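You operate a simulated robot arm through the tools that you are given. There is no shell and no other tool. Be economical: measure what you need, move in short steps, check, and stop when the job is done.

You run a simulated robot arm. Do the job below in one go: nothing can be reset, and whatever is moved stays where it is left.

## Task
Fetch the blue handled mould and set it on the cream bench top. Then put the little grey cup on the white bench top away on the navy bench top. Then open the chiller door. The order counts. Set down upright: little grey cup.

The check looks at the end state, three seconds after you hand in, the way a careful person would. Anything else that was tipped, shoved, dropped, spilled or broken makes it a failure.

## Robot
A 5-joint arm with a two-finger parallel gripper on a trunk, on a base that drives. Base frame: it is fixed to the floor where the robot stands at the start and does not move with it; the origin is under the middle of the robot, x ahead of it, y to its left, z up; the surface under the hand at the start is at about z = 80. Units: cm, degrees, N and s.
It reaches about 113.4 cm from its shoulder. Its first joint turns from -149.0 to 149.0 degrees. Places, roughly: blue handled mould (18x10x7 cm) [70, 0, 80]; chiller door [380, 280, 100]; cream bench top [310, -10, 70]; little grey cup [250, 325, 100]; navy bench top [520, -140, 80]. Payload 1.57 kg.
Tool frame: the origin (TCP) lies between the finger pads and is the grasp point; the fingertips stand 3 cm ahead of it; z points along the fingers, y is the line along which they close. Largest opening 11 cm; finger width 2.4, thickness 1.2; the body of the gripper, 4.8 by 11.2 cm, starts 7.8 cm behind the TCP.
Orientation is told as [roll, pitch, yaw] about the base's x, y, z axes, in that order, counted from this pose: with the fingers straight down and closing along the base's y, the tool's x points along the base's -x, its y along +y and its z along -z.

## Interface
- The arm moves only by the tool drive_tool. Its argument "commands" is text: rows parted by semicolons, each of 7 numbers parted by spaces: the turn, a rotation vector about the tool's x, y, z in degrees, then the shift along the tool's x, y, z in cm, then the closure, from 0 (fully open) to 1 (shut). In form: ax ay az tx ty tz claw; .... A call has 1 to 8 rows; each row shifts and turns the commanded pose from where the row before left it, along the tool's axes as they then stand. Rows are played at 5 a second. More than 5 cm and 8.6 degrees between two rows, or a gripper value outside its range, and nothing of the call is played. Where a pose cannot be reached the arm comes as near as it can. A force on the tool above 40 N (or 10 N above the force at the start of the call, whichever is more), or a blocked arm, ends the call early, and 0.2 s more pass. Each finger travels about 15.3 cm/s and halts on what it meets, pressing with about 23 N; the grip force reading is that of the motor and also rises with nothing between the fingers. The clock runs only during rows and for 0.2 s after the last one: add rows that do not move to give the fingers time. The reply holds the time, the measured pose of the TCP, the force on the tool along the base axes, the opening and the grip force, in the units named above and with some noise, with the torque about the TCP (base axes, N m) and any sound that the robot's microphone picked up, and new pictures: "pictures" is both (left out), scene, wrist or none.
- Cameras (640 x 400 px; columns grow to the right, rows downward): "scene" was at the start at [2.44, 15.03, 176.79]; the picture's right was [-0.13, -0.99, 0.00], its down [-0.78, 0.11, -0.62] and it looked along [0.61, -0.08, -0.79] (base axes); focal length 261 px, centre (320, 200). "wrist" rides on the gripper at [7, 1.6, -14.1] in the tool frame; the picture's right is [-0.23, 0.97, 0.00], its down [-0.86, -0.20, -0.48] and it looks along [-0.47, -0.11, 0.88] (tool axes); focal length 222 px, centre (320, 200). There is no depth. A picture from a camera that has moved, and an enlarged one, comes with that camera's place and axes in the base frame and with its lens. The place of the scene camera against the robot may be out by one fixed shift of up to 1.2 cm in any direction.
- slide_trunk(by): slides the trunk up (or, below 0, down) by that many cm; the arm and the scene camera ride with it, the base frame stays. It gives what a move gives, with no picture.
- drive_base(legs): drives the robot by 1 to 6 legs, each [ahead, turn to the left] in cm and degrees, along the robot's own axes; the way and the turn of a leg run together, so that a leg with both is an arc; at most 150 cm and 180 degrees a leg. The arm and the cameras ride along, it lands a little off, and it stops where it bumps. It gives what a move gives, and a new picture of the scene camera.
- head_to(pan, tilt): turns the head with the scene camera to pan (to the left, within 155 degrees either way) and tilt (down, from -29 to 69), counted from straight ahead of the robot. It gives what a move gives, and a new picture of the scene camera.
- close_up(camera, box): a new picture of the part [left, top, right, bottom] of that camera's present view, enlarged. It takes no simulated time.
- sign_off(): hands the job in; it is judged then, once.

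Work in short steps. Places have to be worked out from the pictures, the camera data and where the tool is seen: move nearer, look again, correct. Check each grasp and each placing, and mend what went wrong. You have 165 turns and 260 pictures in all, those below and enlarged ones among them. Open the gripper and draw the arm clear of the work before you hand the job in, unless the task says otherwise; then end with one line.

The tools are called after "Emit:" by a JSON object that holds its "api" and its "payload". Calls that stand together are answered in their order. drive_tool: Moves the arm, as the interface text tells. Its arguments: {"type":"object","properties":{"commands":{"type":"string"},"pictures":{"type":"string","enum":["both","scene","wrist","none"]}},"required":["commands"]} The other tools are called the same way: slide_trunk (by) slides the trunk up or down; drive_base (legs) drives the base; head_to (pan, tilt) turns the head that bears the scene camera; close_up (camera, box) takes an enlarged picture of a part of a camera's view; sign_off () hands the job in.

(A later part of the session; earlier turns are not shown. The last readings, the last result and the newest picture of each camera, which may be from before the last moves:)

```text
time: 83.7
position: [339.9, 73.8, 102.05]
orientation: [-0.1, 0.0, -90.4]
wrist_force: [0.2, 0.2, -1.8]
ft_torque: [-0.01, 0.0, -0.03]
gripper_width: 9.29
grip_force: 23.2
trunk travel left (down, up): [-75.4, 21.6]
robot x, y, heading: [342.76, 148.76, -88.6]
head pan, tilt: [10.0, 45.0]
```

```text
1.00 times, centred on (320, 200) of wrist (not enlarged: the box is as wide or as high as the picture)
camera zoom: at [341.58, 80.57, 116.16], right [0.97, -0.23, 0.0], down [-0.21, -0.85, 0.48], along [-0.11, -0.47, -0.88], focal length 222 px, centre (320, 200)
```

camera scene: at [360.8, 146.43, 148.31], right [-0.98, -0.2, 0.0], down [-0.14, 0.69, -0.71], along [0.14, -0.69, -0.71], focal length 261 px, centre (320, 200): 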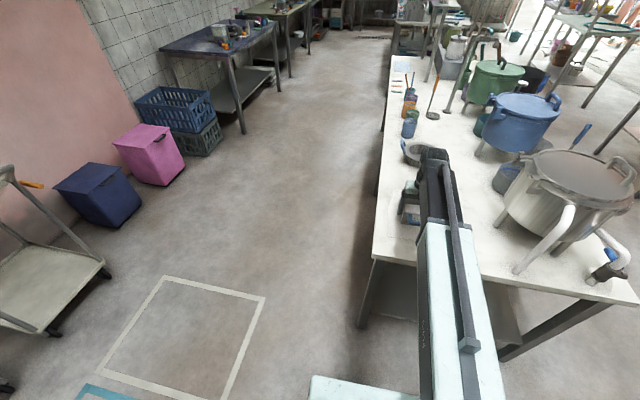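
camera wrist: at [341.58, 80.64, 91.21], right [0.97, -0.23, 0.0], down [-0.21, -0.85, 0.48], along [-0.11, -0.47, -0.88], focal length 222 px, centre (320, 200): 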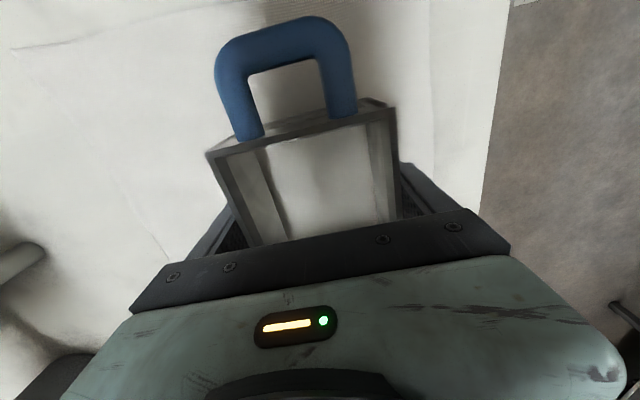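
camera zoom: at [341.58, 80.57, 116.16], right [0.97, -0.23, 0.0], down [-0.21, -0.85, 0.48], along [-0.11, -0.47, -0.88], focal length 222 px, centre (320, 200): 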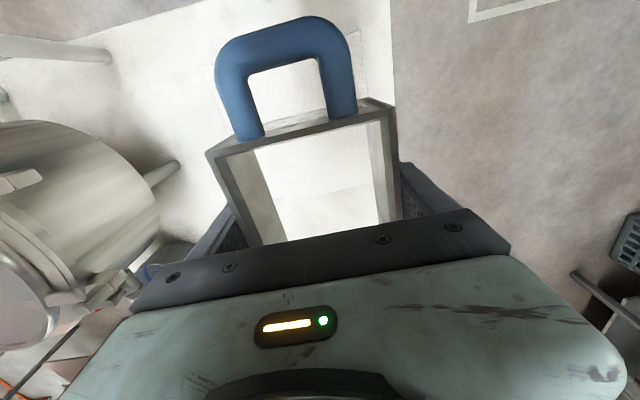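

The mat covers y≈60–86; bare bench lies between it and the pan (y≈39). I aim for mould centre y≈50: base 10 forward, arm 14 further.

Emit:
{"api": "drive_base", "payload": {"legs": [[10, 0]]}}

Emit:
{"api": "drive_tool", "payload": {"commands": "0 0 0 -4.7 0 0 0.5;0 0 0 -4.7 0 0 0.5;0 0 0 -4.4 0 0 0.5;0 0 0 0 0 0 0.5"}}

Emit:
{"api": "close_up", "payload": {"camera": "scene", "box": [340, 100, 560, 300]}}

```text
time: 84.8
position: [340.16, 63.73, 102.03]
orientation: [-0.2, -0.1, -90.5]
wrist_force: [-0.8, -0.2, -1.6]
ft_torque: [0.02, -0.02, -0.02]
gripper_width: 9.27
grip_force: 23.0
trunk travel left (down, up): [-75.4, 21.6]
robot x, y, heading: [343.1, 138.51, -88.7]
head pan, tilt: [10.0, 45.0]
camera scene: at [361.06, 136.27, 173.32], right [-0.98, -0.2, 0.0], down [-0.14, 0.69, -0.71], along [0.14, -0.69, -0.71], focal length 261 px, centre (320, 200)
```

scene: 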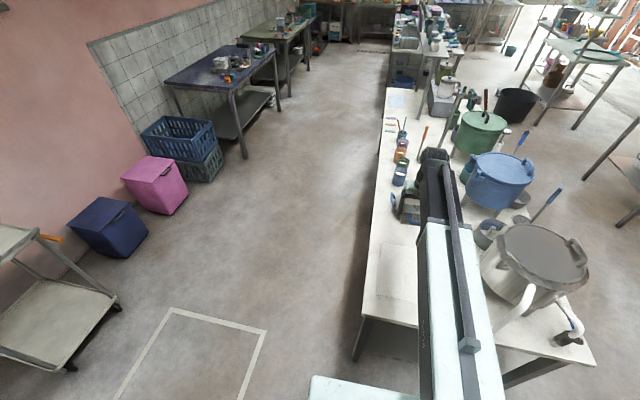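

```text
time: 85.8
position: [339.79, 49.99, 102.05]
orientation: [-0.1, -0.1, -90.5]
wrist_force: [0.3, -0.1, -2.6]
ft_torque: [-0.01, -0.02, -0.02]
gripper_width: 9.28
grip_force: 22.4
trunk travel left (down, up): [-75.4, 21.6]
robot x, y, heading: [342.92, 138.81, -88.6]
head pan, tilt: [10.0, 45.0]
camera scene: at [361.06, 136.28, 173.32], right [-0.98, -0.2, 0.0], down [-0.14, 0.69, -0.71], along [0.14, -0.69, -0.71], focal length 261 px, centre (320, 200)
camera wrist: at [341.57, 56.71, 116.15], right [0.97, -0.23, 0.0], down [-0.21, -0.85, 0.48], along [-0.11, -0.47, -0.88], focal length 222 px, centre (320, 200)
```

scene: 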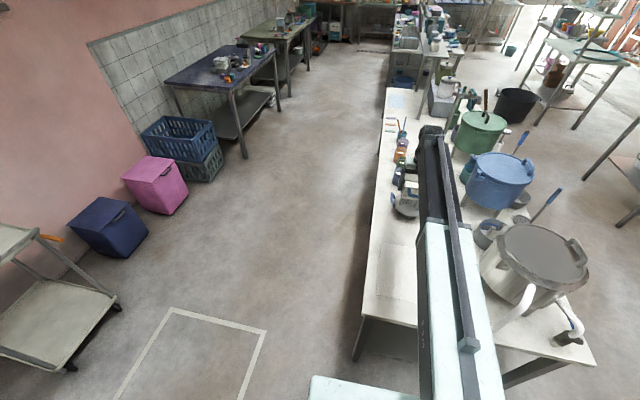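
wrist: 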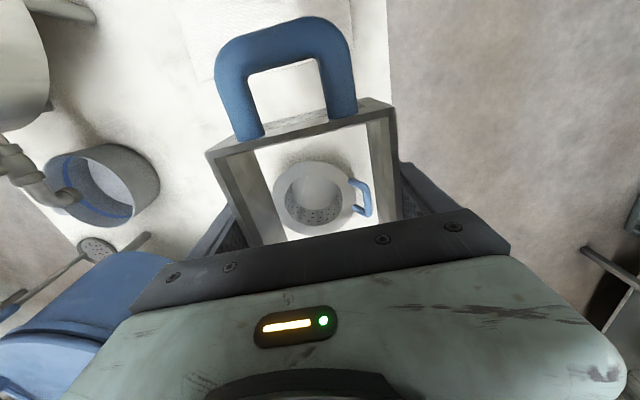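

```text
2.00 times, centred on (450, 200) of scene
camera zoom: at [361.06, 136.28, 173.32], right [-0.98, -0.2, 0.0], down [-0.14, 0.69, -0.71], along [0.14, -0.69, -0.71], focal length 522 px, centre (60, 200)
```

zoom: 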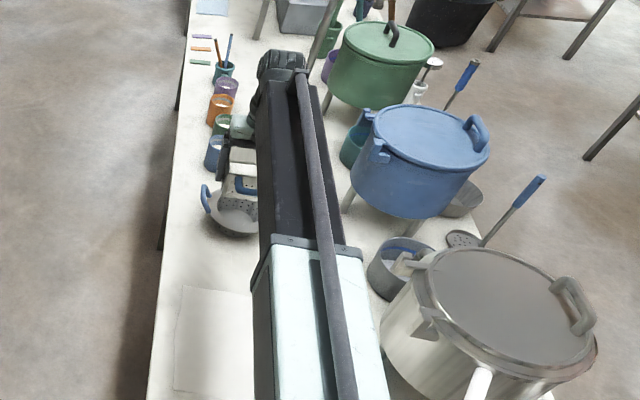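

The pan's near rim is at y≈44 and the mat's edge at y≈60.5, so I centre on y≈53 and lower.

Emit:
{"api": "drive_tool", "payload": {"commands": "0 0 0 3 0 0 0.5;0 0 0 0 0 0 0.5", "pictures": "none"}}

Emit:
{"api": "slide_trunk", "payload": {"by": -20}}

Emit:
{"api": "drive_tool", "payload": {"commands": "0 0 0 0 0 0 0.5"}}

Emit:
{"api": "close_up", "payload": {"camera": "scene", "box": [380, 120, 480, 260]}}

```text
time: 86.4
position: [339.9, 52.93, 102.09]
orientation: [-0.1, -0.1, -90.4]
wrist_force: [0.9, -1.4, -2.1]
ft_torque: [0.0, 0.04, 0.01]
gripper_width: 9.3
grip_force: 22.9
trunk travel left (down, up): [-75.4, 21.6]
robot x, y, heading: [343.07, 138.69, -88.6]
head pan, tilt: [10.0, 45.0]
```

```text
time: 88.6
position: [339.9, 52.92, 81.97]
orientation: [0.0, 0.0, -90.3]
wrist_force: [0.2, -0.4, -1.9]
ft_torque: [0.02, -0.02, 0.02]
gripper_width: 9.28
grip_force: 22.8
trunk travel left (down, up): [-55.4, 41.6]
robot x, y, heading: [343.25, 138.41, -88.4]
head pan, tilt: [10.0, 45.0]
```

```text
time: 89.0
position: [339.82, 52.98, 82.07]
orientation: [0.0, -0.1, -90.4]
wrist_force: [0.6, -0.6, -1.9]
ft_torque: [-0.01, 0.0, 0.01]
gripper_width: 9.3
grip_force: 23.0
trunk travel left (down, up): [-55.4, 41.6]
robot x, y, heading: [343.01, 138.76, -88.5]
head pan, tilt: [10.0, 45.0]
camera scene: at [361.06, 136.3, 153.32], right [-0.98, -0.2, 0.0], down [-0.14, 0.69, -0.71], along [0.14, -0.69, -0.71], focal length 261 px, centre (320, 200)
camera wrist: at [341.63, 59.74, 96.16], right [0.97, -0.23, 0.0], down [-0.21, -0.85, 0.48], along [-0.11, -0.47, -0.88], focal length 222 px, centre (320, 200)
```

scene: 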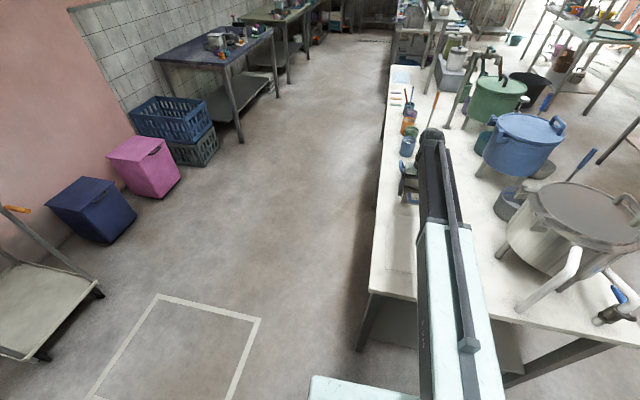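
wrist: 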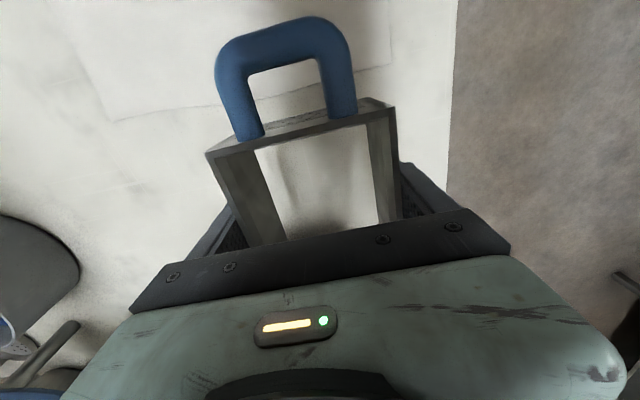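

```text
2.86 times, centred on (430, 190) of scene
camera zoom: at [361.06, 136.3, 153.32], right [-0.98, -0.2, 0.0], down [-0.14, 0.69, -0.71], along [0.14, -0.69, -0.71], focal length 746 px, centre (6, 229)
```

zoom: 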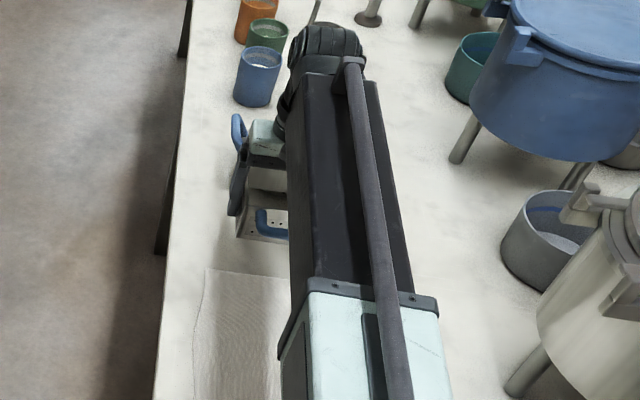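

The mat edge is at y≈59–61 and the box's near edge at 58.5; I nudge 0.4 cm away from it and lower gently.

Emit:
{"api": "drive_tool", "payload": {"commands": "0 0 0 -0.4 0 0 0.5;0 0 0 0 0 0 0.5", "pictures": "none"}}

Emit:
{"api": "slide_trunk", "payload": {"by": -4.4}}

Emit:
{"api": "slide_trunk", "payload": {"by": -0.5}}

```text
time: 89.6
position: [339.86, 52.51, 81.91]
orientation: [-0.1, 0.0, -90.4]
wrist_force: [0.4, -0.4, -2.1]
ft_torque: [-0.02, 0.0, 0.0]
gripper_width: 9.31
grip_force: 23.1
trunk travel left (down, up): [-55.4, 41.6]
robot x, y, heading: [343.19, 138.77, -88.4]
head pan, tilt: [10.0, 45.0]
```

```text
time: 90.4
position: [339.85, 52.51, 77.64]
orientation: [-0.1, -0.1, -90.5]
wrist_force: [-0.4, -0.5, -2.1]
ft_torque: [0.01, 0.02, -0.01]
gripper_width: 9.28
grip_force: 22.7
trunk travel left (down, up): [-51.0, 46.0]
robot x, y, heading: [343.33, 138.68, -88.5]
head pan, tilt: [10.0, 45.0]
```

```text
time: 91.0
position: [339.92, 52.54, 77.12]
orientation: [-0.1, -0.2, -90.4]
wrist_force: [-0.5, 0.1, 0.1]
ft_torque: [-0.14, 0.03, -0.02]
gripper_width: 9.26
grip_force: 22.9
trunk travel left (down, up): [-50.5, 46.5]
robot x, y, heading: [343.28, 138.5, -88.5]
head pan, tilt: [10.0, 45.0]
```

The weight is just transferring at z≈77.1. A little more, then look before releasing.

Emit:
{"api": "slide_trunk", "payload": {"by": -0.2}}

Emit:
{"api": "close_up", "payload": {"camera": "wrist", "box": [100, 0, 500, 250]}}

Emit:
{"api": "close_up", "payload": {"camera": "scene", "box": [380, 120, 480, 260]}}

```text
time: 91.5
position: [339.9, 52.66, 77.01]
orientation: [0.0, -0.2, -90.3]
wrist_force: [-0.1, 1.1, 5.0]
ft_torque: [-0.03, -0.28, 0.03]
gripper_width: 9.28
grip_force: 23.1
trunk travel left (down, up): [-50.3, 46.7]
robot x, y, heading: [342.68, 138.36, -88.6]
head pan, tilt: [10.0, 45.0]
```

```text
1.60 times, centred on (300, 125) of wrist
camera zoom: at [341.57, 59.42, 91.11], right [0.97, -0.23, 0.0], down [-0.21, -0.85, 0.48], along [-0.11, -0.47, -0.88], focal length 355 px, centre (352, 320)
```

zoom: 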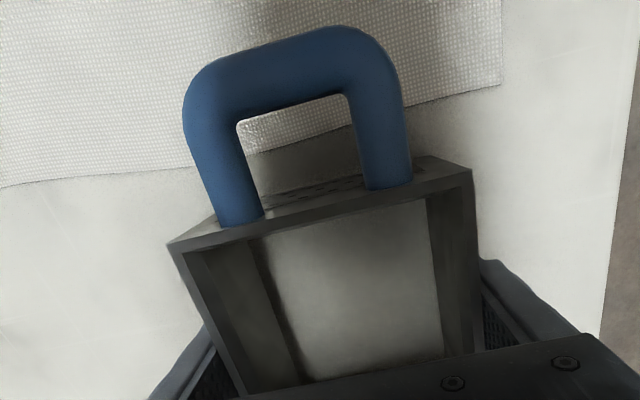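

```text
2.86 times, centred on (430, 190) of scene
camera zoom: at [361.06, 136.39, 148.23], right [-0.98, -0.2, 0.0], down [-0.14, 0.69, -0.71], along [0.14, -0.69, -0.71], focal length 746 px, centre (6, 229)
```

zoom: 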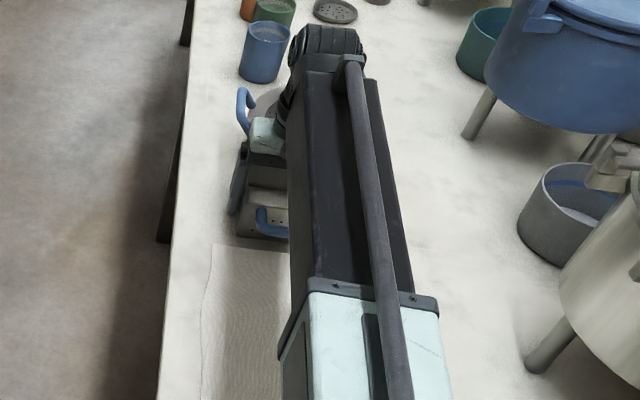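

The mould stands on bare bench beside the mat. I open the gripper and lift straight up.

Emit:
{"api": "drive_tool", "payload": {"commands": "0 0 0 0 0 0 0.1;0 0 0 0 0 0 0;0 0 0 0 0 0 0;0 0 0 0 0 0 0", "pictures": "wrist"}}

Emit:
{"api": "slide_trunk", "payload": {"by": 30}}

Emit:
{"api": "drive_tool", "payload": {"commands": "0 0 0 0 0 0 0"}}

```text
time: 92.5
position: [339.83, 52.58, 77.02]
orientation: [-0.1, -0.1, -90.4]
wrist_force: [1.2, -0.7, 6.1]
ft_torque: [0.04, -0.42, -0.01]
gripper_width: 11.01
grip_force: 0.1
trunk travel left (down, up): [-50.3, 46.7]
robot x, y, heading: [343.14, 138.34, -88.6]
head pan, tilt: [10.0, 45.0]
camera wrist: at [341.59, 59.42, 91.11], right [0.97, -0.23, 0.0], down [-0.21, -0.85, 0.48], along [-0.11, -0.47, -0.88], focal length 222 px, centre (320, 200)
```

wrist: 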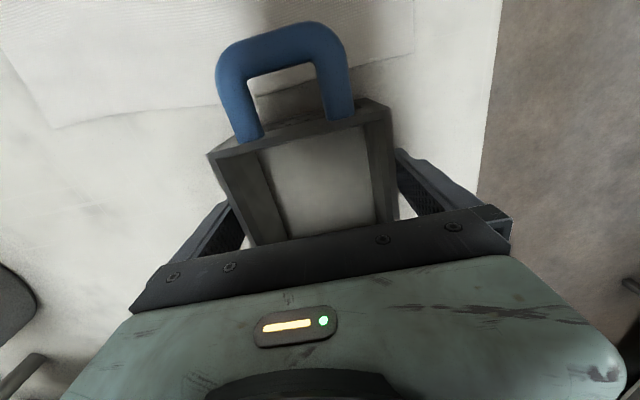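

```text
time: 95.5
position: [339.98, 52.59, 107.0]
orientation: [-0.1, -0.2, -90.4]
wrist_force: [0.1, -0.2, 0.3]
ft_torque: [0.0, -0.02, 0.0]
gripper_width: 10.98
grip_force: 0.1
trunk travel left (down, up): [-80.3, 16.7]
robot x, y, heading: [343.03, 139.04, -88.6]
head pan, tilt: [10.0, 45.0]
```

```text
time: 95.9
position: [339.84, 52.45, 106.96]
orientation: [0.0, 0.0, -90.3]
wrist_force: [-0.7, -0.5, -0.4]
ft_torque: [0.04, 0.01, 0.01]
gripper_width: 10.99
grip_force: 0.1
trunk travel left (down, up): [-80.3, 16.7]
robot x, y, heading: [343.35, 138.78, -88.5]
head pan, tilt: [10.0, 45.0]
camera scene: at [361.06, 136.32, 178.22], right [-0.98, -0.2, 0.0], down [-0.14, 0.69, -0.71], along [0.14, -0.69, -0.71], focal length 261 px, centre (320, 200)
camera wrist: at [341.57, 59.38, 121.07], right [0.97, -0.23, 0.0], down [-0.21, -0.85, 0.48], along [-0.11, -0.47, -0.88], focal length 222 px, centre (320, 200)
```

scene: 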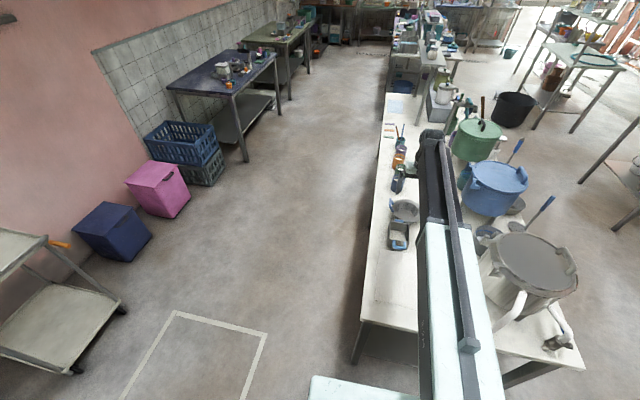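
wrist: 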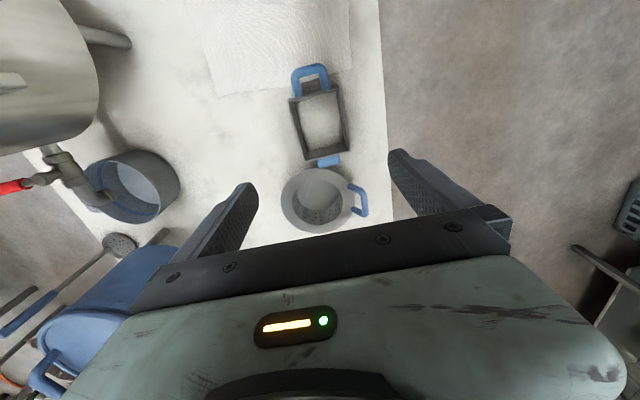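

Mould is placed. I check that it sits flat and clear of the colander.

Emit:
{"api": "close_up", "payload": {"camera": "wrist", "box": [240, 40, 420, 240]}}

Emit:
{"api": "close_up", "payload": {"camera": "scene", "box": [360, 150, 460, 270]}}

```text
2.00 times, centred on (330, 140) of wrist
camera zoom: at [341.57, 59.38, 121.07], right [0.97, -0.23, 0.0], down [-0.21, -0.85, 0.48], along [-0.11, -0.47, -0.88], focal length 444 px, centre (300, 320)
```

zoom: 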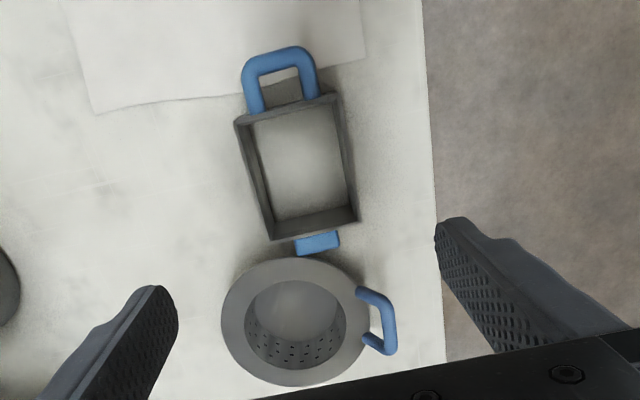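

```text
3.33 times, centred on (410, 210) of scene
camera zoom: at [361.06, 136.32, 178.22], right [-0.98, -0.2, 0.0], down [-0.14, 0.69, -0.71], along [0.14, -0.69, -0.71], focal length 870 px, centre (20, 167)
```

zoom: 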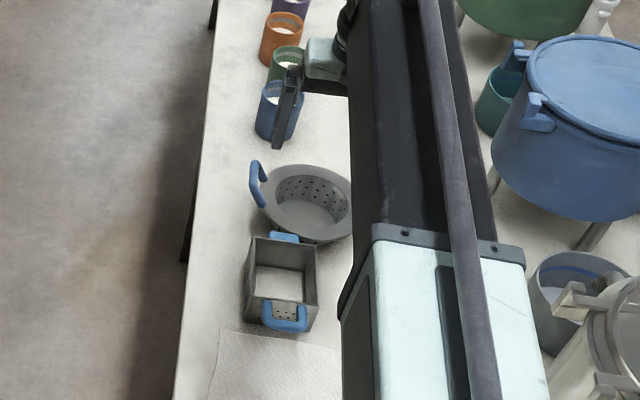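

Mould sits fine, colander untouched. I raise the trunk a bit, back away, turn to head west and look at the white bench on the left wall.

Emit:
{"api": "slide_trunk", "payload": {"by": 14}}

Emit:
{"api": "drive_base", "payload": {"legs": [[-55, 0], [0, -91], [85, 0]]}}

Emit:
{"api": "head_to", "payload": {"pan": -80, "tilt": 40}}

```text
time: 97.6
position: [339.85, 52.57, 120.87]
orientation: [-0.1, -0.1, -90.3]
wrist_force: [0.0, 0.2, -0.4]
ft_torque: [0.01, -0.01, 0.02]
gripper_width: 11.0
grip_force: 0.0
trunk travel left (down, up): [-94.3, 2.7]
robot x, y, heading: [343.1, 138.46, -88.5]
head pan, tilt: [10.0, 45.0]
```

```text
time: 108.7
position: [170.28, 198.86, 120.87]
orientation: [-0.1, -0.1, 178.3]
wrist_force: [-0.3, 0.0, 0.0]
ft_torque: [0.02, -0.06, 0.0]
gripper_width: 10.99
grip_force: 0.0
trunk travel left (down, up): [-94.3, 2.7]
robot x, y, heading: [256.66, 192.99, 179.5]
head pan, tilt: [10.0, 45.0]
camera scene: at [252.18, 175.33, 192.22], right [-0.17, 0.99, 0.0], down [0.7, 0.12, -0.71], along [-0.7, -0.12, -0.71], focal length 261 px, centre (320, 200)
```

scene: 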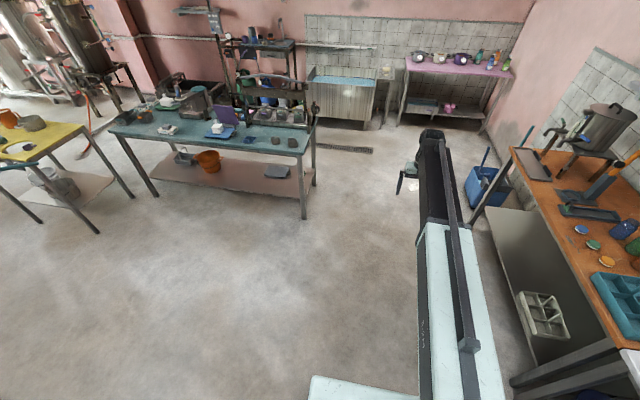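

```text
time: 110.4
position: [170.45, 198.88, 120.92]
orientation: [-0.2, -0.1, 178.3]
wrist_force: [-0.7, 0.4, -0.3]
ft_torque: [-0.01, -0.04, 0.01]
gripper_width: 11.0
grip_force: 0.1
trunk travel left (down, up): [-94.3, 2.7]
robot x, y, heading: [256.36, 192.76, 179.8]
head pan, tilt: [-80.0, 40.0]
camera scene: at [258.94, 185.07, 192.95], right [0.99, 0.17, 0.0], down [0.11, -0.63, -0.77], along [-0.13, 0.75, -0.64], focal length 261 px, centre (320, 200)
```

scene: 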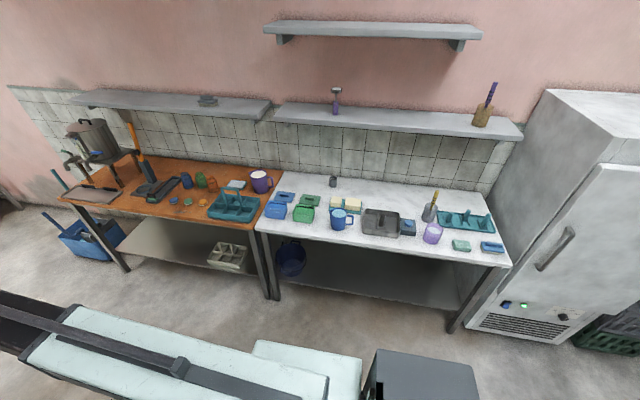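

The white bench is in full view. I enlarge it to identify the little grey cup.

Emit:
{"api": "close_up", "payload": {"camera": "scene", "box": [250, 150, 520, 280]}}

Emit:
{"api": "close_up", "payload": {"camera": "scene", "box": [300, 160, 370, 210]}}

```text
2.37 times, centred on (385, 215) of scene
camera zoom: at [258.94, 185.07, 192.95], right [0.99, 0.17, 0.0], down [0.11, -0.63, -0.77], along [-0.13, 0.75, -0.64], focal length 619 px, centre (166, 164)
```

zoom: 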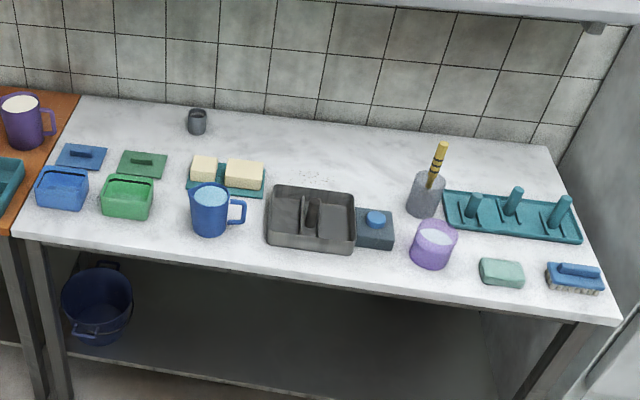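

```text
8.00 times, centred on (335, 185) of scene
camera zoom: at [258.94, 185.07, 192.95], right [0.99, 0.17, 0.0], down [0.11, -0.63, -0.77], along [-0.13, 0.75, -0.64], focal length 2088 px, centre (200, 320)
```

zoom: 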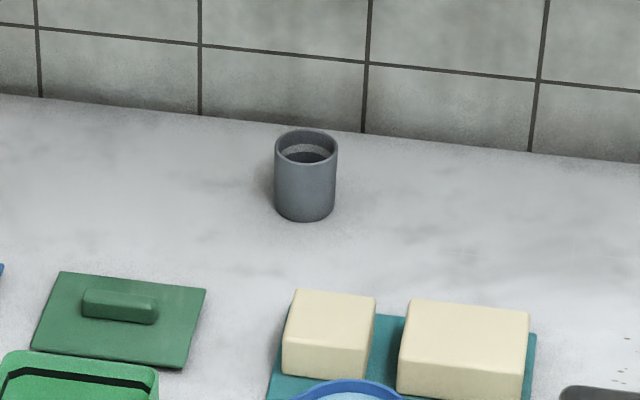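

The little grey cup stands near the wall at about (243.5, 325), about 5 cm wide and maybe with contents, under a shelf. I will grasp it from the front with the fingers tilted forward, so I turn to face the bench first.

Emit:
{"api": "drive_base", "payload": {"legs": [[8, 0], [0, -90]]}}

Emit:
{"api": "head_to", "payload": {"pan": 5, "tilt": 35}}

```text
time: 115.3
position: [255.75, 278.9, 120.93]
orientation: [0.0, -0.2, 87.3]
wrist_force: [0.4, -0.6, 0.0]
ft_torque: [0.0, -0.03, 0.02]
gripper_width: 11.01
grip_force: 0.2
trunk travel left (down, up): [-94.3, 2.7]
robot x, y, heading: [244.52, 193.03, 89.4]
head pan, tilt: [-80.0, 40.0]
camera scene: at [235.63, 190.87, 192.95], right [0.16, -0.99, 0.0], down [-0.63, -0.1, -0.77], along [0.76, 0.12, -0.64], focal length 261 px, centre (320, 200)
```

scene: 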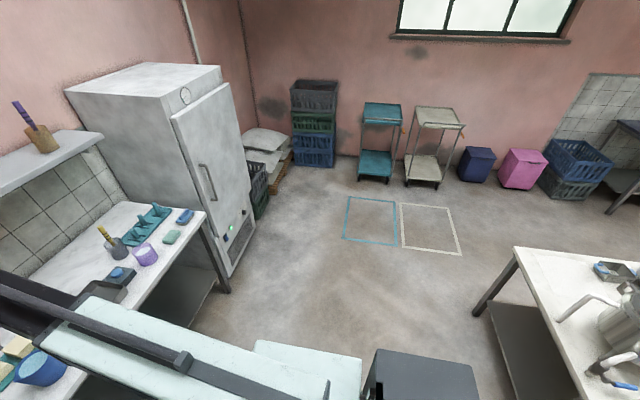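

```text
time: 116.9
position: [255.71, 279.07, 120.96]
orientation: [-0.1, -0.1, 87.3]
wrist_force: [-1.0, 0.8, 0.1]
ft_torque: [0.0, 0.01, 0.01]
gripper_width: 11.0
grip_force: 0.0
trunk travel left (down, up): [-94.3, 2.7]
robot x, y, heading: [244.68, 193.61, 89.5]
head pan, tilt: [5.0, 35.0]
camera scene: at [226.63, 198.36, 193.7], right [1.0, 0.08, 0.0], down [0.04, -0.57, -0.82], along [-0.06, 0.82, -0.57], focal length 261 px, centre (320, 200)
```

scene: 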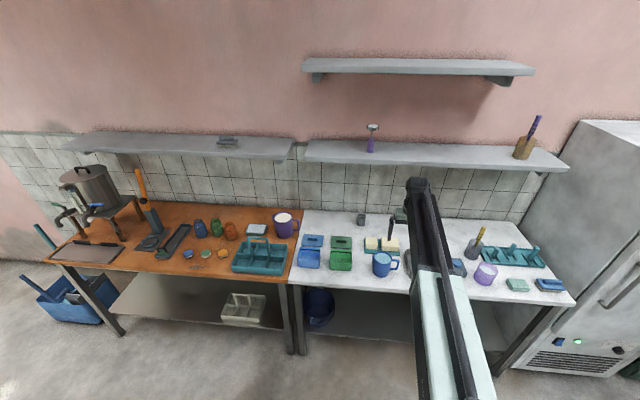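

First I shift the hand sideways in line with the cup (still vertical) and square it, half closing the fingers to about 8.5 cm.

Emit:
{"api": "drive_tool", "payload": {"commands": "0 0 -1 0 4 0 0.2;0 0 -1 0 4 0 0.2;0 0 -1 0 4 0 0.2;0 0 0 0 0 0 0.2", "pictures": "none"}}

Emit:
{"api": "drive_tool", "payload": {"commands": "0 -8 0 0 0 0 0.2;0 -8 0 0 0 0 0.2;0 -8 0 0 0 0 0.2;0 -8 0 0 0 0 0.2;0 -8 0 0 0 0 0.2;0 -8 0 0 0 0 0.2;0 0 0 0 0 0 0.2"}}

```text
time: 117.9
position: [243.55, 279.31, 120.97]
orientation: [-0.2, -0.1, 90.3]
wrist_force: [-0.1, -0.4, 0.1]
ft_torque: [-0.03, 0.01, 0.0]
gripper_width: 8.8
grip_force: 0.0
trunk travel left (down, up): [-94.3, 2.7]
robot x, y, heading: [245.02, 192.89, 89.4]
head pan, tilt: [5.0, 35.0]
```

```text
time: 119.5
position: [243.78, 279.48, 128.82]
orientation: [-0.2, -48.2, 90.4]
wrist_force: [0.9, 0.2, -0.5]
ft_torque: [-0.01, 0.0, 0.01]
gripper_width: 8.81
grip_force: 0.0
out of reach, approached as far as the arm can: row 2, 3, 4, 5, 6
trunk travel left (down, up): [-94.3, 2.7]
robot x, y, heading: [244.83, 193.38, 89.3]
head pan, tilt: [5.0, 35.0]
camera scene: at [226.6, 198.37, 193.7], right [1.0, 0.08, 0.0], down [0.04, -0.57, -0.82], along [-0.06, 0.82, -0.57], focal length 261 px, centre (320, 200)
camera wrist: at [242.18, 264.01, 133.1], right [-0.97, 0.15, 0.17], down [0.2, 0.22, 0.96], along [0.1, 0.97, -0.24], focal length 222 px, centre (320, 200)
```

scene: 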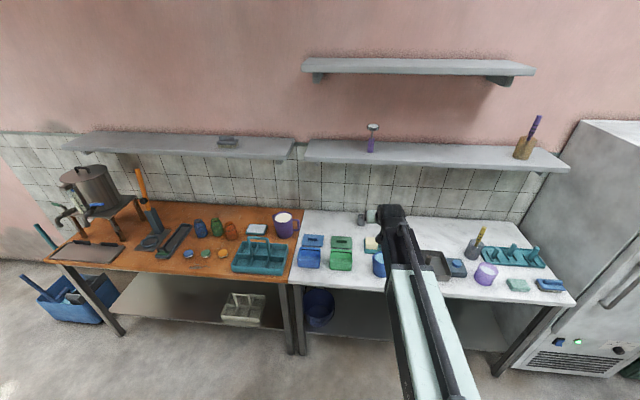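
wrist: 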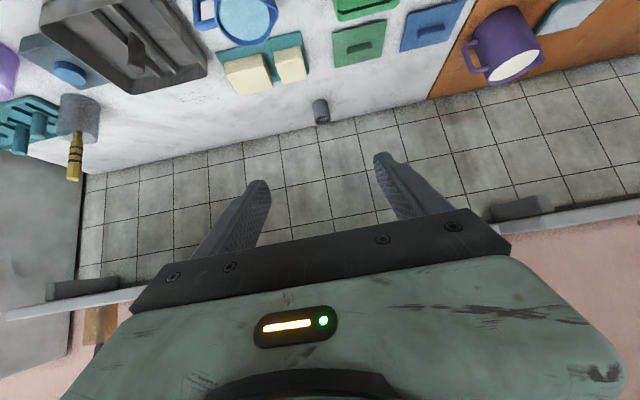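

The cup is seen between the fingers ahead; its centre is about (243.6, 325, 90). I lower 23, drive forward 35 keeping above the bench items, and look again.

Emit:
{"api": "slide_trunk", "payload": {"by": -22}}

Emit:
{"api": "drive_base", "payload": {"legs": [[33, 0]]}}

Emit:
{"api": "drive_tool", "payload": {"commands": "0 0 0 0 0 0 0.2"}}

```text
time: 121.8
position: [243.66, 279.48, 106.83]
orientation: [-0.2, -47.9, 90.5]
wrist_force: [-0.1, 0.0, 0.0]
ft_torque: [0.02, -0.01, -0.02]
gripper_width: 8.79
grip_force: 0.1
trunk travel left (down, up): [-72.3, 24.7]
robot x, y, heading: [245.23, 193.27, 89.5]
head pan, tilt: [5.0, 35.0]
```

```text
time: 124.0
position: [244.22, 312.46, 106.98]
orientation: [-0.2, -48.0, 90.2]
wrist_force: [-0.3, 0.2, -0.7]
ft_torque: [0.0, -0.03, 0.02]
gripper_width: 8.79
grip_force: 0.1
trunk travel left (down, up): [-72.3, 24.7]
robot x, y, heading: [245.19, 225.93, 89.1]
head pan, tilt: [5.0, 35.0]
camera scene: at [226.98, 231.49, 171.7], right [1.0, 0.07, 0.0], down [0.04, -0.57, -0.82], along [-0.06, 0.82, -0.57], focal length 261 px, centre (320, 200)
```

scene: 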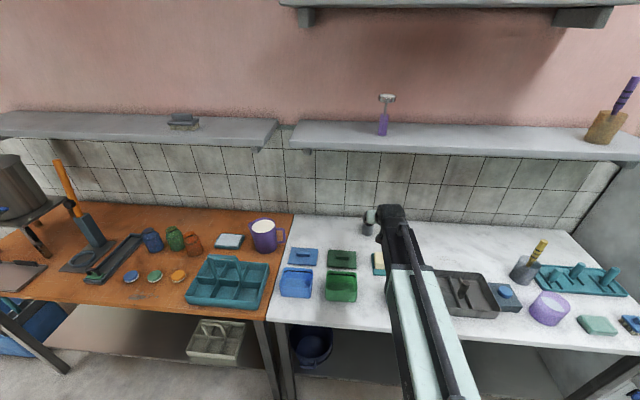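

```text
time: 124.4
position: [244.41, 312.46, 106.92]
orientation: [-0.1, -47.9, 90.3]
wrist_force: [0.3, 0.0, 0.1]
ft_torque: [0.02, -0.02, -0.01]
gripper_width: 8.81
grip_force: 0.1
trunk travel left (down, up): [-72.3, 24.7]
robot x, y, heading: [245.21, 226.45, 89.4]
head pan, tilt: [5.0, 35.0]
camera scene: at [227.0, 231.46, 171.7], right [1.0, 0.07, 0.0], down [0.04, -0.57, -0.82], along [-0.06, 0.82, -0.57], focal length 261 px, centre (320, 200)
camera wrist: at [242.77, 297.06, 111.12], right [-0.97, 0.15, 0.17], down [0.2, 0.22, 0.96], along [0.11, 0.96, -0.24], focal length 222 px, centre (320, 200)
```

scene: 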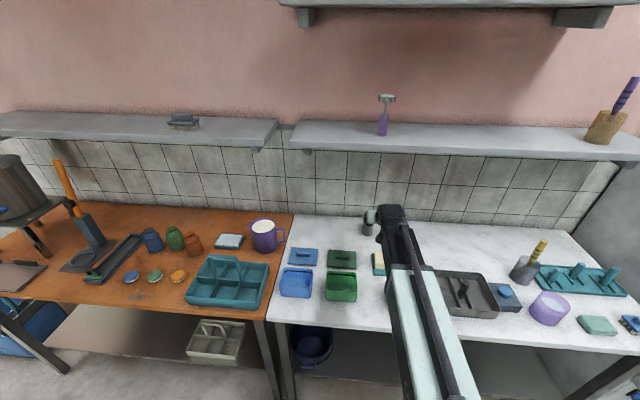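
wrist: 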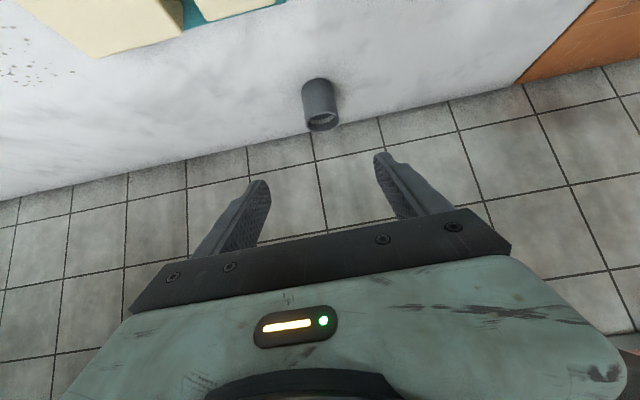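

I enlarge both views of the cup to fix its place better.

Emit:
{"api": "close_up", "payload": {"camera": "scene", "box": [330, 190, 400, 240]}}

Emit:
{"api": "close_up", "payload": {"camera": "wrist", "box": [240, 60, 400, 160]}}

```text
8.00 times, centred on (365, 215) of scene
camera zoom: at [227.0, 231.46, 171.7], right [1.0, 0.07, 0.0], down [0.04, -0.57, -0.82], along [-0.06, 0.82, -0.57], focal length 2088 px, centre (-40, 80)
```

zoom: 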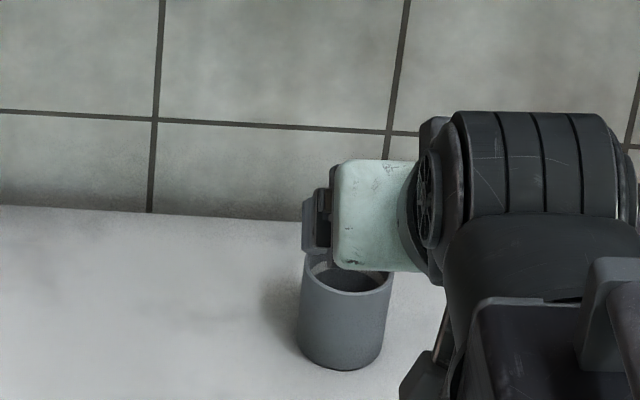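

```text
4.00 times, centred on (320, 110) of wrist
camera zoom: at [242.77, 297.06, 111.12], right [-0.97, 0.15, 0.17], down [0.2, 0.22, 0.96], along [0.11, 0.96, -0.24], focal length 888 px, centre (320, 560)
```

zoom: 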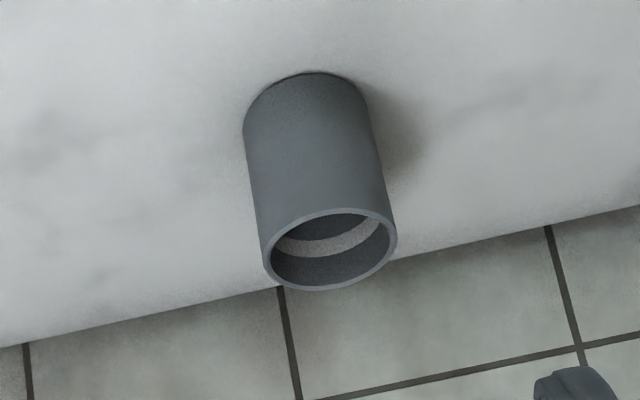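

Cup: centre ≈(243.6, 326.3), z 86.2–92, diameter 5. I lower 4 cm, then advance along the finger direction most of the way.

Emit:
{"api": "slide_trunk", "payload": {"by": -4.1}}

Emit:
{"api": "drive_tool", "payload": {"commands": "0 0 0 0 0.8 0 0.2;0 0 0 0 0 4 0.2;0 0 0 0 0 4 0.2;0 0 0 0 0 0 0.2"}}

```text
time: 125.2
position: [244.34, 312.52, 102.73]
orientation: [-0.1, -48.0, 90.2]
wrist_force: [-0.1, 0.3, -0.4]
ft_torque: [-0.02, 0.01, 0.03]
gripper_width: 8.83
grip_force: 0.2
trunk travel left (down, up): [-68.2, 28.8]
robot x, y, heading: [245.39, 226.18, 89.2]
head pan, tilt: [5.0, 35.0]
```

```text
time: 126.2
position: [243.58, 318.52, 102.71]
orientation: [-0.2, -48.0, 90.2]
wrist_force: [0.1, 0.2, -0.1]
ft_torque: [0.0, 0.01, 0.03]
gripper_width: 8.8
grip_force: 0.1
out of reach, approached as far as the arm can: row 2, 3
trunk travel left (down, up): [-68.2, 28.8]
robot x, y, heading: [245.07, 226.6, 89.0]
head pan, tilt: [5.0, 35.0]
camera scene: at [226.99, 231.49, 167.6], right [1.0, 0.07, 0.0], down [0.04, -0.57, -0.82], along [-0.06, 0.82, -0.57], focal length 261 px, centre (320, 200)
camera wrist: at [241.88, 303.12, 107.0], right [-0.97, 0.15, 0.17], down [0.2, 0.22, 0.96], along [0.11, 0.96, -0.24], focal length 222 px, centre (320, 200)
```

scene: 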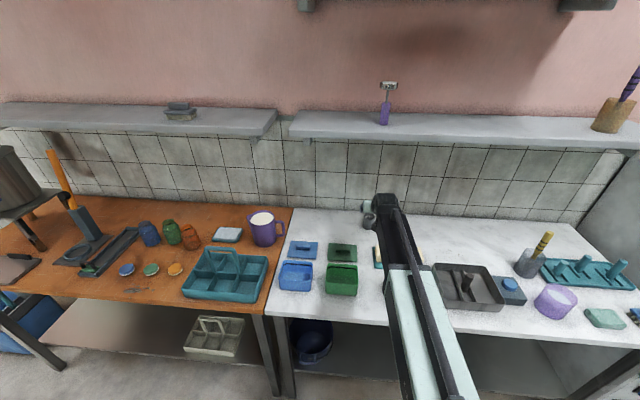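
wrist: 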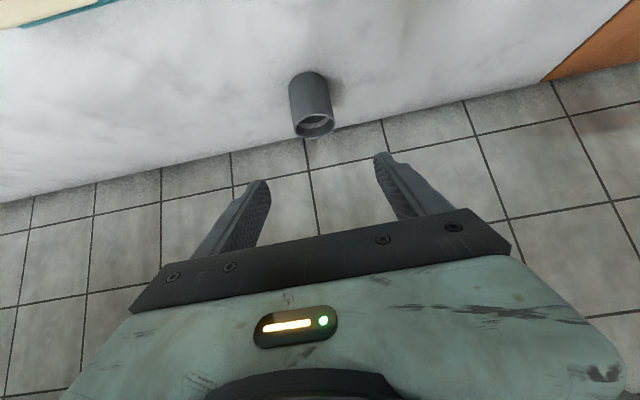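

The arm can't go lower itself, only the trunk. I lower to z≈90.3 here, check, then move level forward.

Emit:
{"api": "slide_trunk", "payload": {"by": -9}}

Emit:
{"api": "slide_trunk", "payload": {"by": -3.3}}

Emit:
{"api": "close_up", "payload": {"camera": "wrist", "box": [160, 20, 480, 220]}}

Emit:
{"api": "close_up", "payload": {"camera": "scene", "box": [330, 160, 460, 270]}}

```text
time: 127.5
position: [243.48, 318.54, 93.68]
orientation: [-0.1, -47.9, 90.2]
wrist_force: [-1.1, 0.6, 0.0]
ft_torque: [-0.02, -0.04, 0.0]
gripper_width: 8.78
grip_force: 0.0
trunk travel left (down, up): [-59.2, 37.8]
robot x, y, heading: [245.0, 226.22, 89.1]
head pan, tilt: [5.0, 35.0]
```

```text
time: 128.3
position: [243.49, 318.57, 90.41]
orientation: [-0.1, -48.0, 90.2]
wrist_force: [0.4, 0.1, 0.5]
ft_torque: [-0.01, 0.0, 0.02]
gripper_width: 8.78
grip_force: 0.3
trunk travel left (down, up): [-55.9, 41.1]
robot x, y, heading: [245.24, 226.09, 89.3]
head pan, tilt: [5.0, 35.0]
```

```text
2.00 times, centred on (320, 120) of wrist
camera zoom: at [241.89, 303.09, 94.7], right [-0.97, 0.15, 0.17], down [0.2, 0.22, 0.96], along [0.11, 0.96, -0.24], focal length 444 px, centre (320, 360)
```

zoom: 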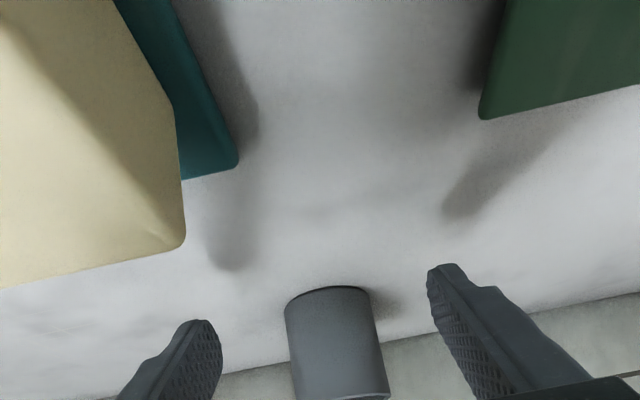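

```text
3.64 times, centred on (395, 215) of scene
camera zoom: at [227.0, 231.47, 155.3], right [1.0, 0.07, 0.0], down [0.04, -0.57, -0.82], along [-0.06, 0.82, -0.57], focal length 949 px, centre (47, 146)
```

zoom: 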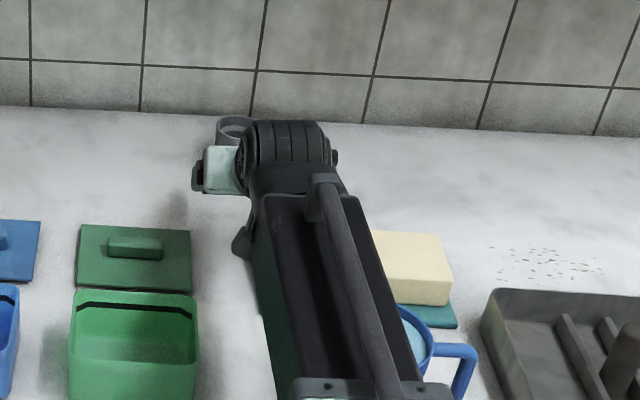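

The cup is centred between the fingertips. I move level forward 7.8 cm.

Emit:
{"api": "drive_tool", "payload": {"commands": "0 0 0 -1.3 0 1.45 0.2;0 0 0 -1.3 0 1.45 0.2;0 0 0 -1.3 0 1.45 0.2;0 0 0 -1.3 0 1.45 0.2;0 0 0 0 0 0 0.2", "pictures": "wrist"}}

Emit:
{"api": "close_up", "payload": {"camera": "scene", "box": [330, 160, 460, 270]}}

```text
time: 129.5
position: [243.46, 326.29, 90.28]
orientation: [-0.2, -47.7, 90.2]
wrist_force: [-0.4, 0.2, 0.6]
ft_torque: [0.0, 0.0, -0.01]
gripper_width: 8.81
grip_force: 0.2
trunk travel left (down, up): [-55.9, 41.1]
robot x, y, heading: [244.92, 226.14, 89.1]
head pan, tilt: [5.0, 35.0]
camera wrist: at [241.85, 310.92, 94.69], right [-0.97, 0.15, 0.17], down [0.2, 0.22, 0.96], along [0.11, 0.96, -0.24], focal length 222 px, centre (320, 200)
```

wrist: 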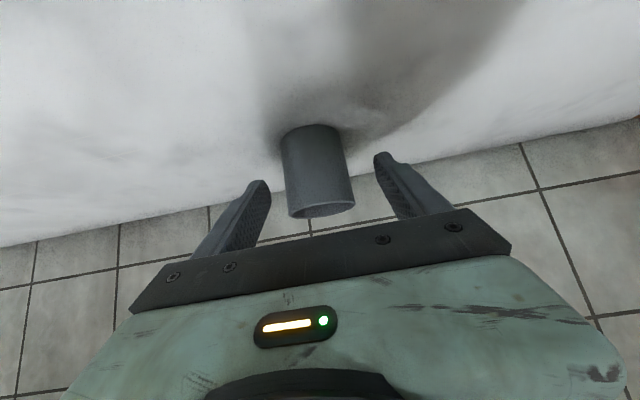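

```text
3.64 times, centred on (395, 215) of scene
camera zoom: at [226.99, 231.5, 155.3], right [1.0, 0.07, 0.0], down [0.04, -0.57, -0.82], along [-0.06, 0.82, -0.57], focal length 949 px, centre (47, 146)
```

zoom: 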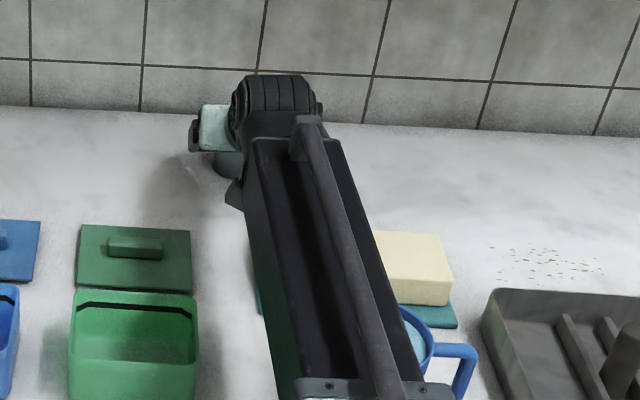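

The cup axis is about 1.7 cm further (y≈328), z 85.5–91.3. I correct and close.

Emit:
{"api": "drive_tool", "payload": {"commands": "0 0 0 -1.14 0 1.26 0.2;0 0 0 0 0 0 0.2", "pictures": "none"}}

Emit:
{"api": "slide_trunk", "payload": {"by": -0.7}}

Emit:
{"api": "drive_tool", "payload": {"commands": "0 0 0 0 0 0 0.3;0 0 0 0 0 0 0.4;0 0 0 0 0 0 0.5;0 0 0 0 0 0 0.6;0 0 0 0 0 0 0.6", "pictures": "wrist"}}

```text
time: 130.1
position: [243.35, 328.0, 90.28]
orientation: [-0.2, -48.0, 90.2]
wrist_force: [-0.6, -0.2, -0.9]
ft_torque: [0.02, -0.01, 0.03]
gripper_width: 8.82
grip_force: 0.1
trunk travel left (down, up): [-55.9, 41.1]
robot x, y, heading: [244.83, 226.22, 89.3]
head pan, tilt: [5.0, 35.0]
```

```text
time: 130.6
position: [243.32, 327.99, 89.69]
orientation: [-0.1, -47.9, 90.2]
wrist_force: [0.1, -0.3, 0.0]
ft_torque: [-0.02, 0.02, 0.0]
gripper_width: 8.79
grip_force: 0.1
trunk travel left (down, up): [-55.2, 41.8]
robot x, y, heading: [245.11, 226.03, 89.3]
head pan, tilt: [5.0, 35.0]
```

```text
time: 131.8
position: [243.29, 327.94, 89.58]
orientation: [0.0, -47.8, 90.2]
wrist_force: [0.1, -0.6, 1.0]
ft_torque: [-0.02, -0.03, -0.01]
gripper_width: 5.25
grip_force: 22.5
trunk travel left (down, up): [-55.2, 41.8]
robot x, y, heading: [245.1, 226.17, 89.2]
head pan, tilt: [5.0, 35.0]
camera wrist: at [241.77, 312.65, 94.0], right [-0.97, 0.15, 0.17], down [0.2, 0.22, 0.96], along [0.11, 0.96, -0.24], focal length 222 px, centre (320, 200)
```

wrist: 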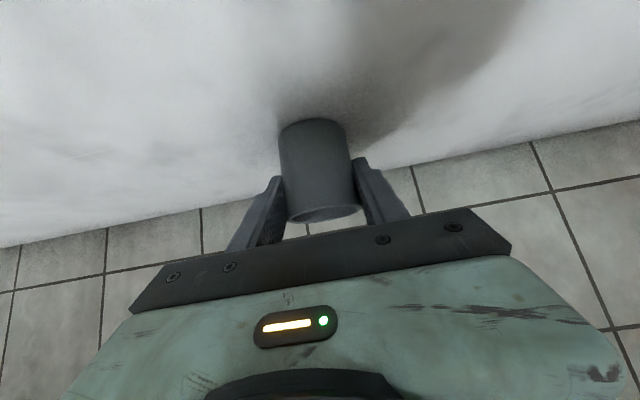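

Gripped at 5.25 cm. I lift 14 cm and back the base out.

Emit:
{"api": "slide_trunk", "payload": {"by": 3}}

Emit:
{"api": "slide_trunk", "payload": {"by": 12}}

Emit:
{"api": "drive_base", "payload": {"legs": [[-40, 0]]}}

Emit:
{"api": "drive_tool", "payload": {"commands": "0 0 0 0 0 0 0.6", "pictures": "wrist"}}

```text
time: 132.6
position: [243.43, 327.97, 92.65]
orientation: [-0.1, -47.7, 90.2]
wrist_force: [-0.2, -0.2, 0.2]
ft_torque: [0.01, 0.01, -0.02]
gripper_width: 5.26
grip_force: 23.0
trunk travel left (down, up): [-58.2, 38.8]
robot x, y, heading: [245.18, 226.35, 89.3]
head pan, tilt: [5.0, 35.0]
```

```text
time: 134.1
position: [243.39, 328.02, 104.66]
orientation: [-0.1, -47.7, 90.2]
wrist_force: [0.4, 0.4, -0.7]
ft_torque: [0.0, 0.01, -0.01]
gripper_width: 5.23
grip_force: 23.2
trunk travel left (down, up): [-70.2, 26.8]
robot x, y, heading: [245.04, 226.37, 89.3]
head pan, tilt: [5.0, 35.0]
```

```text
time: 136.6
position: [242.47, 287.71, 104.66]
orientation: [-0.1, -47.9, 90.4]
wrist_force: [0.5, -0.8, 0.1]
ft_torque: [0.01, -0.04, -0.03]
gripper_width: 5.26
grip_force: 23.1
trunk travel left (down, up): [-70.2, 26.8]
robot x, y, heading: [244.95, 186.12, 89.5]
head pan, tilt: [5.0, 35.0]
camera scene: at [226.41, 191.04, 169.6], right [1.0, 0.08, 0.0], down [0.05, -0.57, -0.82], along [-0.07, 0.82, -0.57], focal length 261 px, centre (320, 200)
```

scene: 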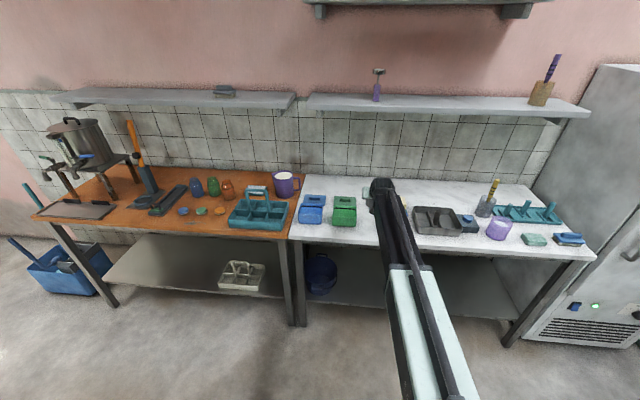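

```text
time: 137.0
position: [242.37, 287.7, 104.67]
orientation: [-0.1, -47.8, 90.6]
wrist_force: [-0.4, 0.3, -0.4]
ft_torque: [-0.02, 0.01, -0.02]
gripper_width: 5.24
grip_force: 22.9
trunk travel left (down, up): [-70.2, 26.8]
robot x, y, heading: [244.25, 186.09, 89.6]
head pan, tilt: [5.0, 35.0]
camera wrist: at [240.87, 272.32, 108.99], right [-0.98, 0.15, 0.17], down [0.2, 0.22, 0.96], along [0.1, 0.96, -0.24], focal length 222 px, centre (320, 200)
```

wrist: 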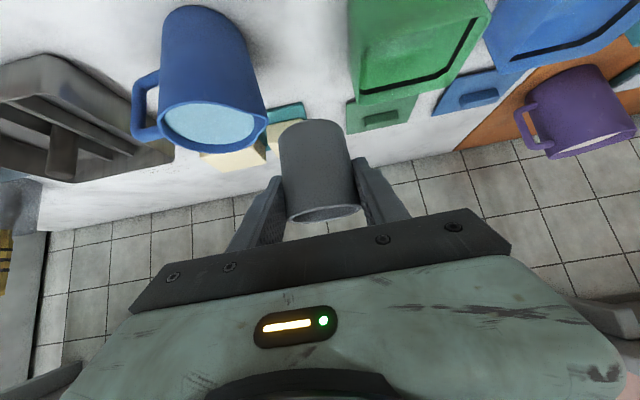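

The cup is held upright. I raise it, back off, turn east and drive past the end of the cream bench; then I'll re-look.

Emit:
{"api": "slide_trunk", "payload": {"by": 22}}

Emit:
{"api": "drive_base", "payload": {"legs": [[-20, 0], [0, -90], [120, 0]]}}

```text
time: 139.3
position: [242.43, 287.67, 126.7]
orientation: [-0.1, -47.9, 90.5]
wrist_force: [-0.2, 0.5, -1.2]
ft_torque: [-0.01, -0.01, 0.01]
gripper_width: 5.28
grip_force: 22.6
trunk travel left (down, up): [-92.2, 4.8]
robot x, y, heading: [244.62, 185.8, 89.5]
head pan, tilt: [5.0, 35.0]
```

```text
time: 150.5
position: [466.81, 159.06, 126.58]
orientation: [0.0, -47.8, -1.7]
wrist_force: [0.3, 0.2, -0.4]
ft_torque: [0.0, 0.02, 0.0]
gripper_width: 5.23
grip_force: 23.6
trunk travel left (down, up): [-92.2, 4.8]
robot x, y, heading: [365.06, 161.29, -2.9]
head pan, tilt: [5.0, 35.0]
camera scene: at [369.71, 179.13, 191.6], right [0.04, -1.0, 0.0], down [-0.57, -0.02, -0.82], along [0.82, 0.03, -0.57], focal length 261 px, centre (320, 200)
```

scene: 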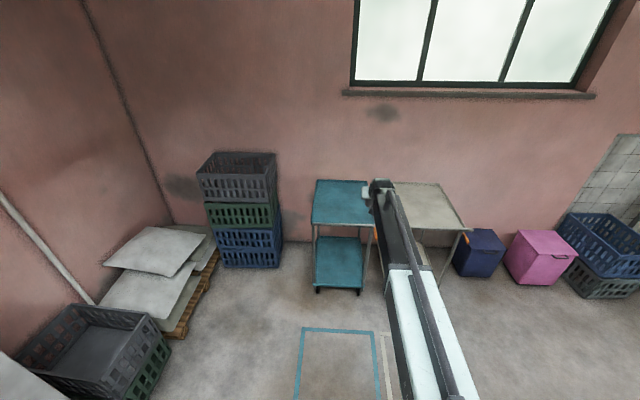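

Trolleys ahead are low (about z 73–85), well below the cup. I go 50 forward, turn right to heading -90 and look down the aisle.

Emit:
{"api": "drive_base", "payload": {"legs": [[50, 0], [0, -87]]}}

```text
time: 157.2
position: [419.11, 56.32, 126.74]
orientation: [0.0, -47.8, -88.2]
wrist_force: [-1.1, 0.3, -0.3]
ft_torque: [0.0, -0.01, 0.01]
gripper_width: 5.21
grip_force: 22.7
trunk travel left (down, up): [-92.2, 4.8]
robot x, y, heading: [419.48, 158.0, -89.2]
head pan, tilt: [5.0, 35.0]
camera scene: at [436.69, 154.71, 191.6], right [-0.99, -0.1, 0.0], down [-0.06, 0.57, -0.82], along [0.09, -0.81, -0.57], focal length 261 px, centre (320, 200)
```

scene: 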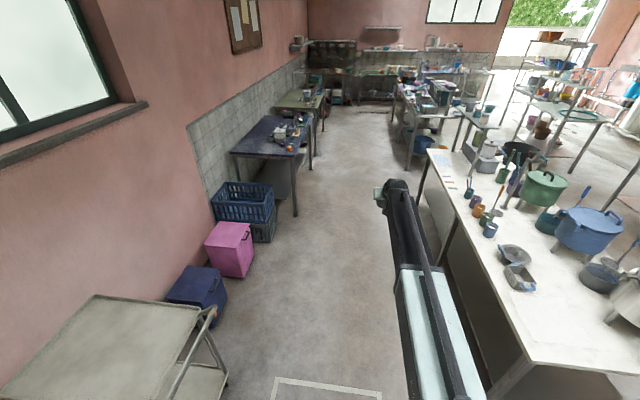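

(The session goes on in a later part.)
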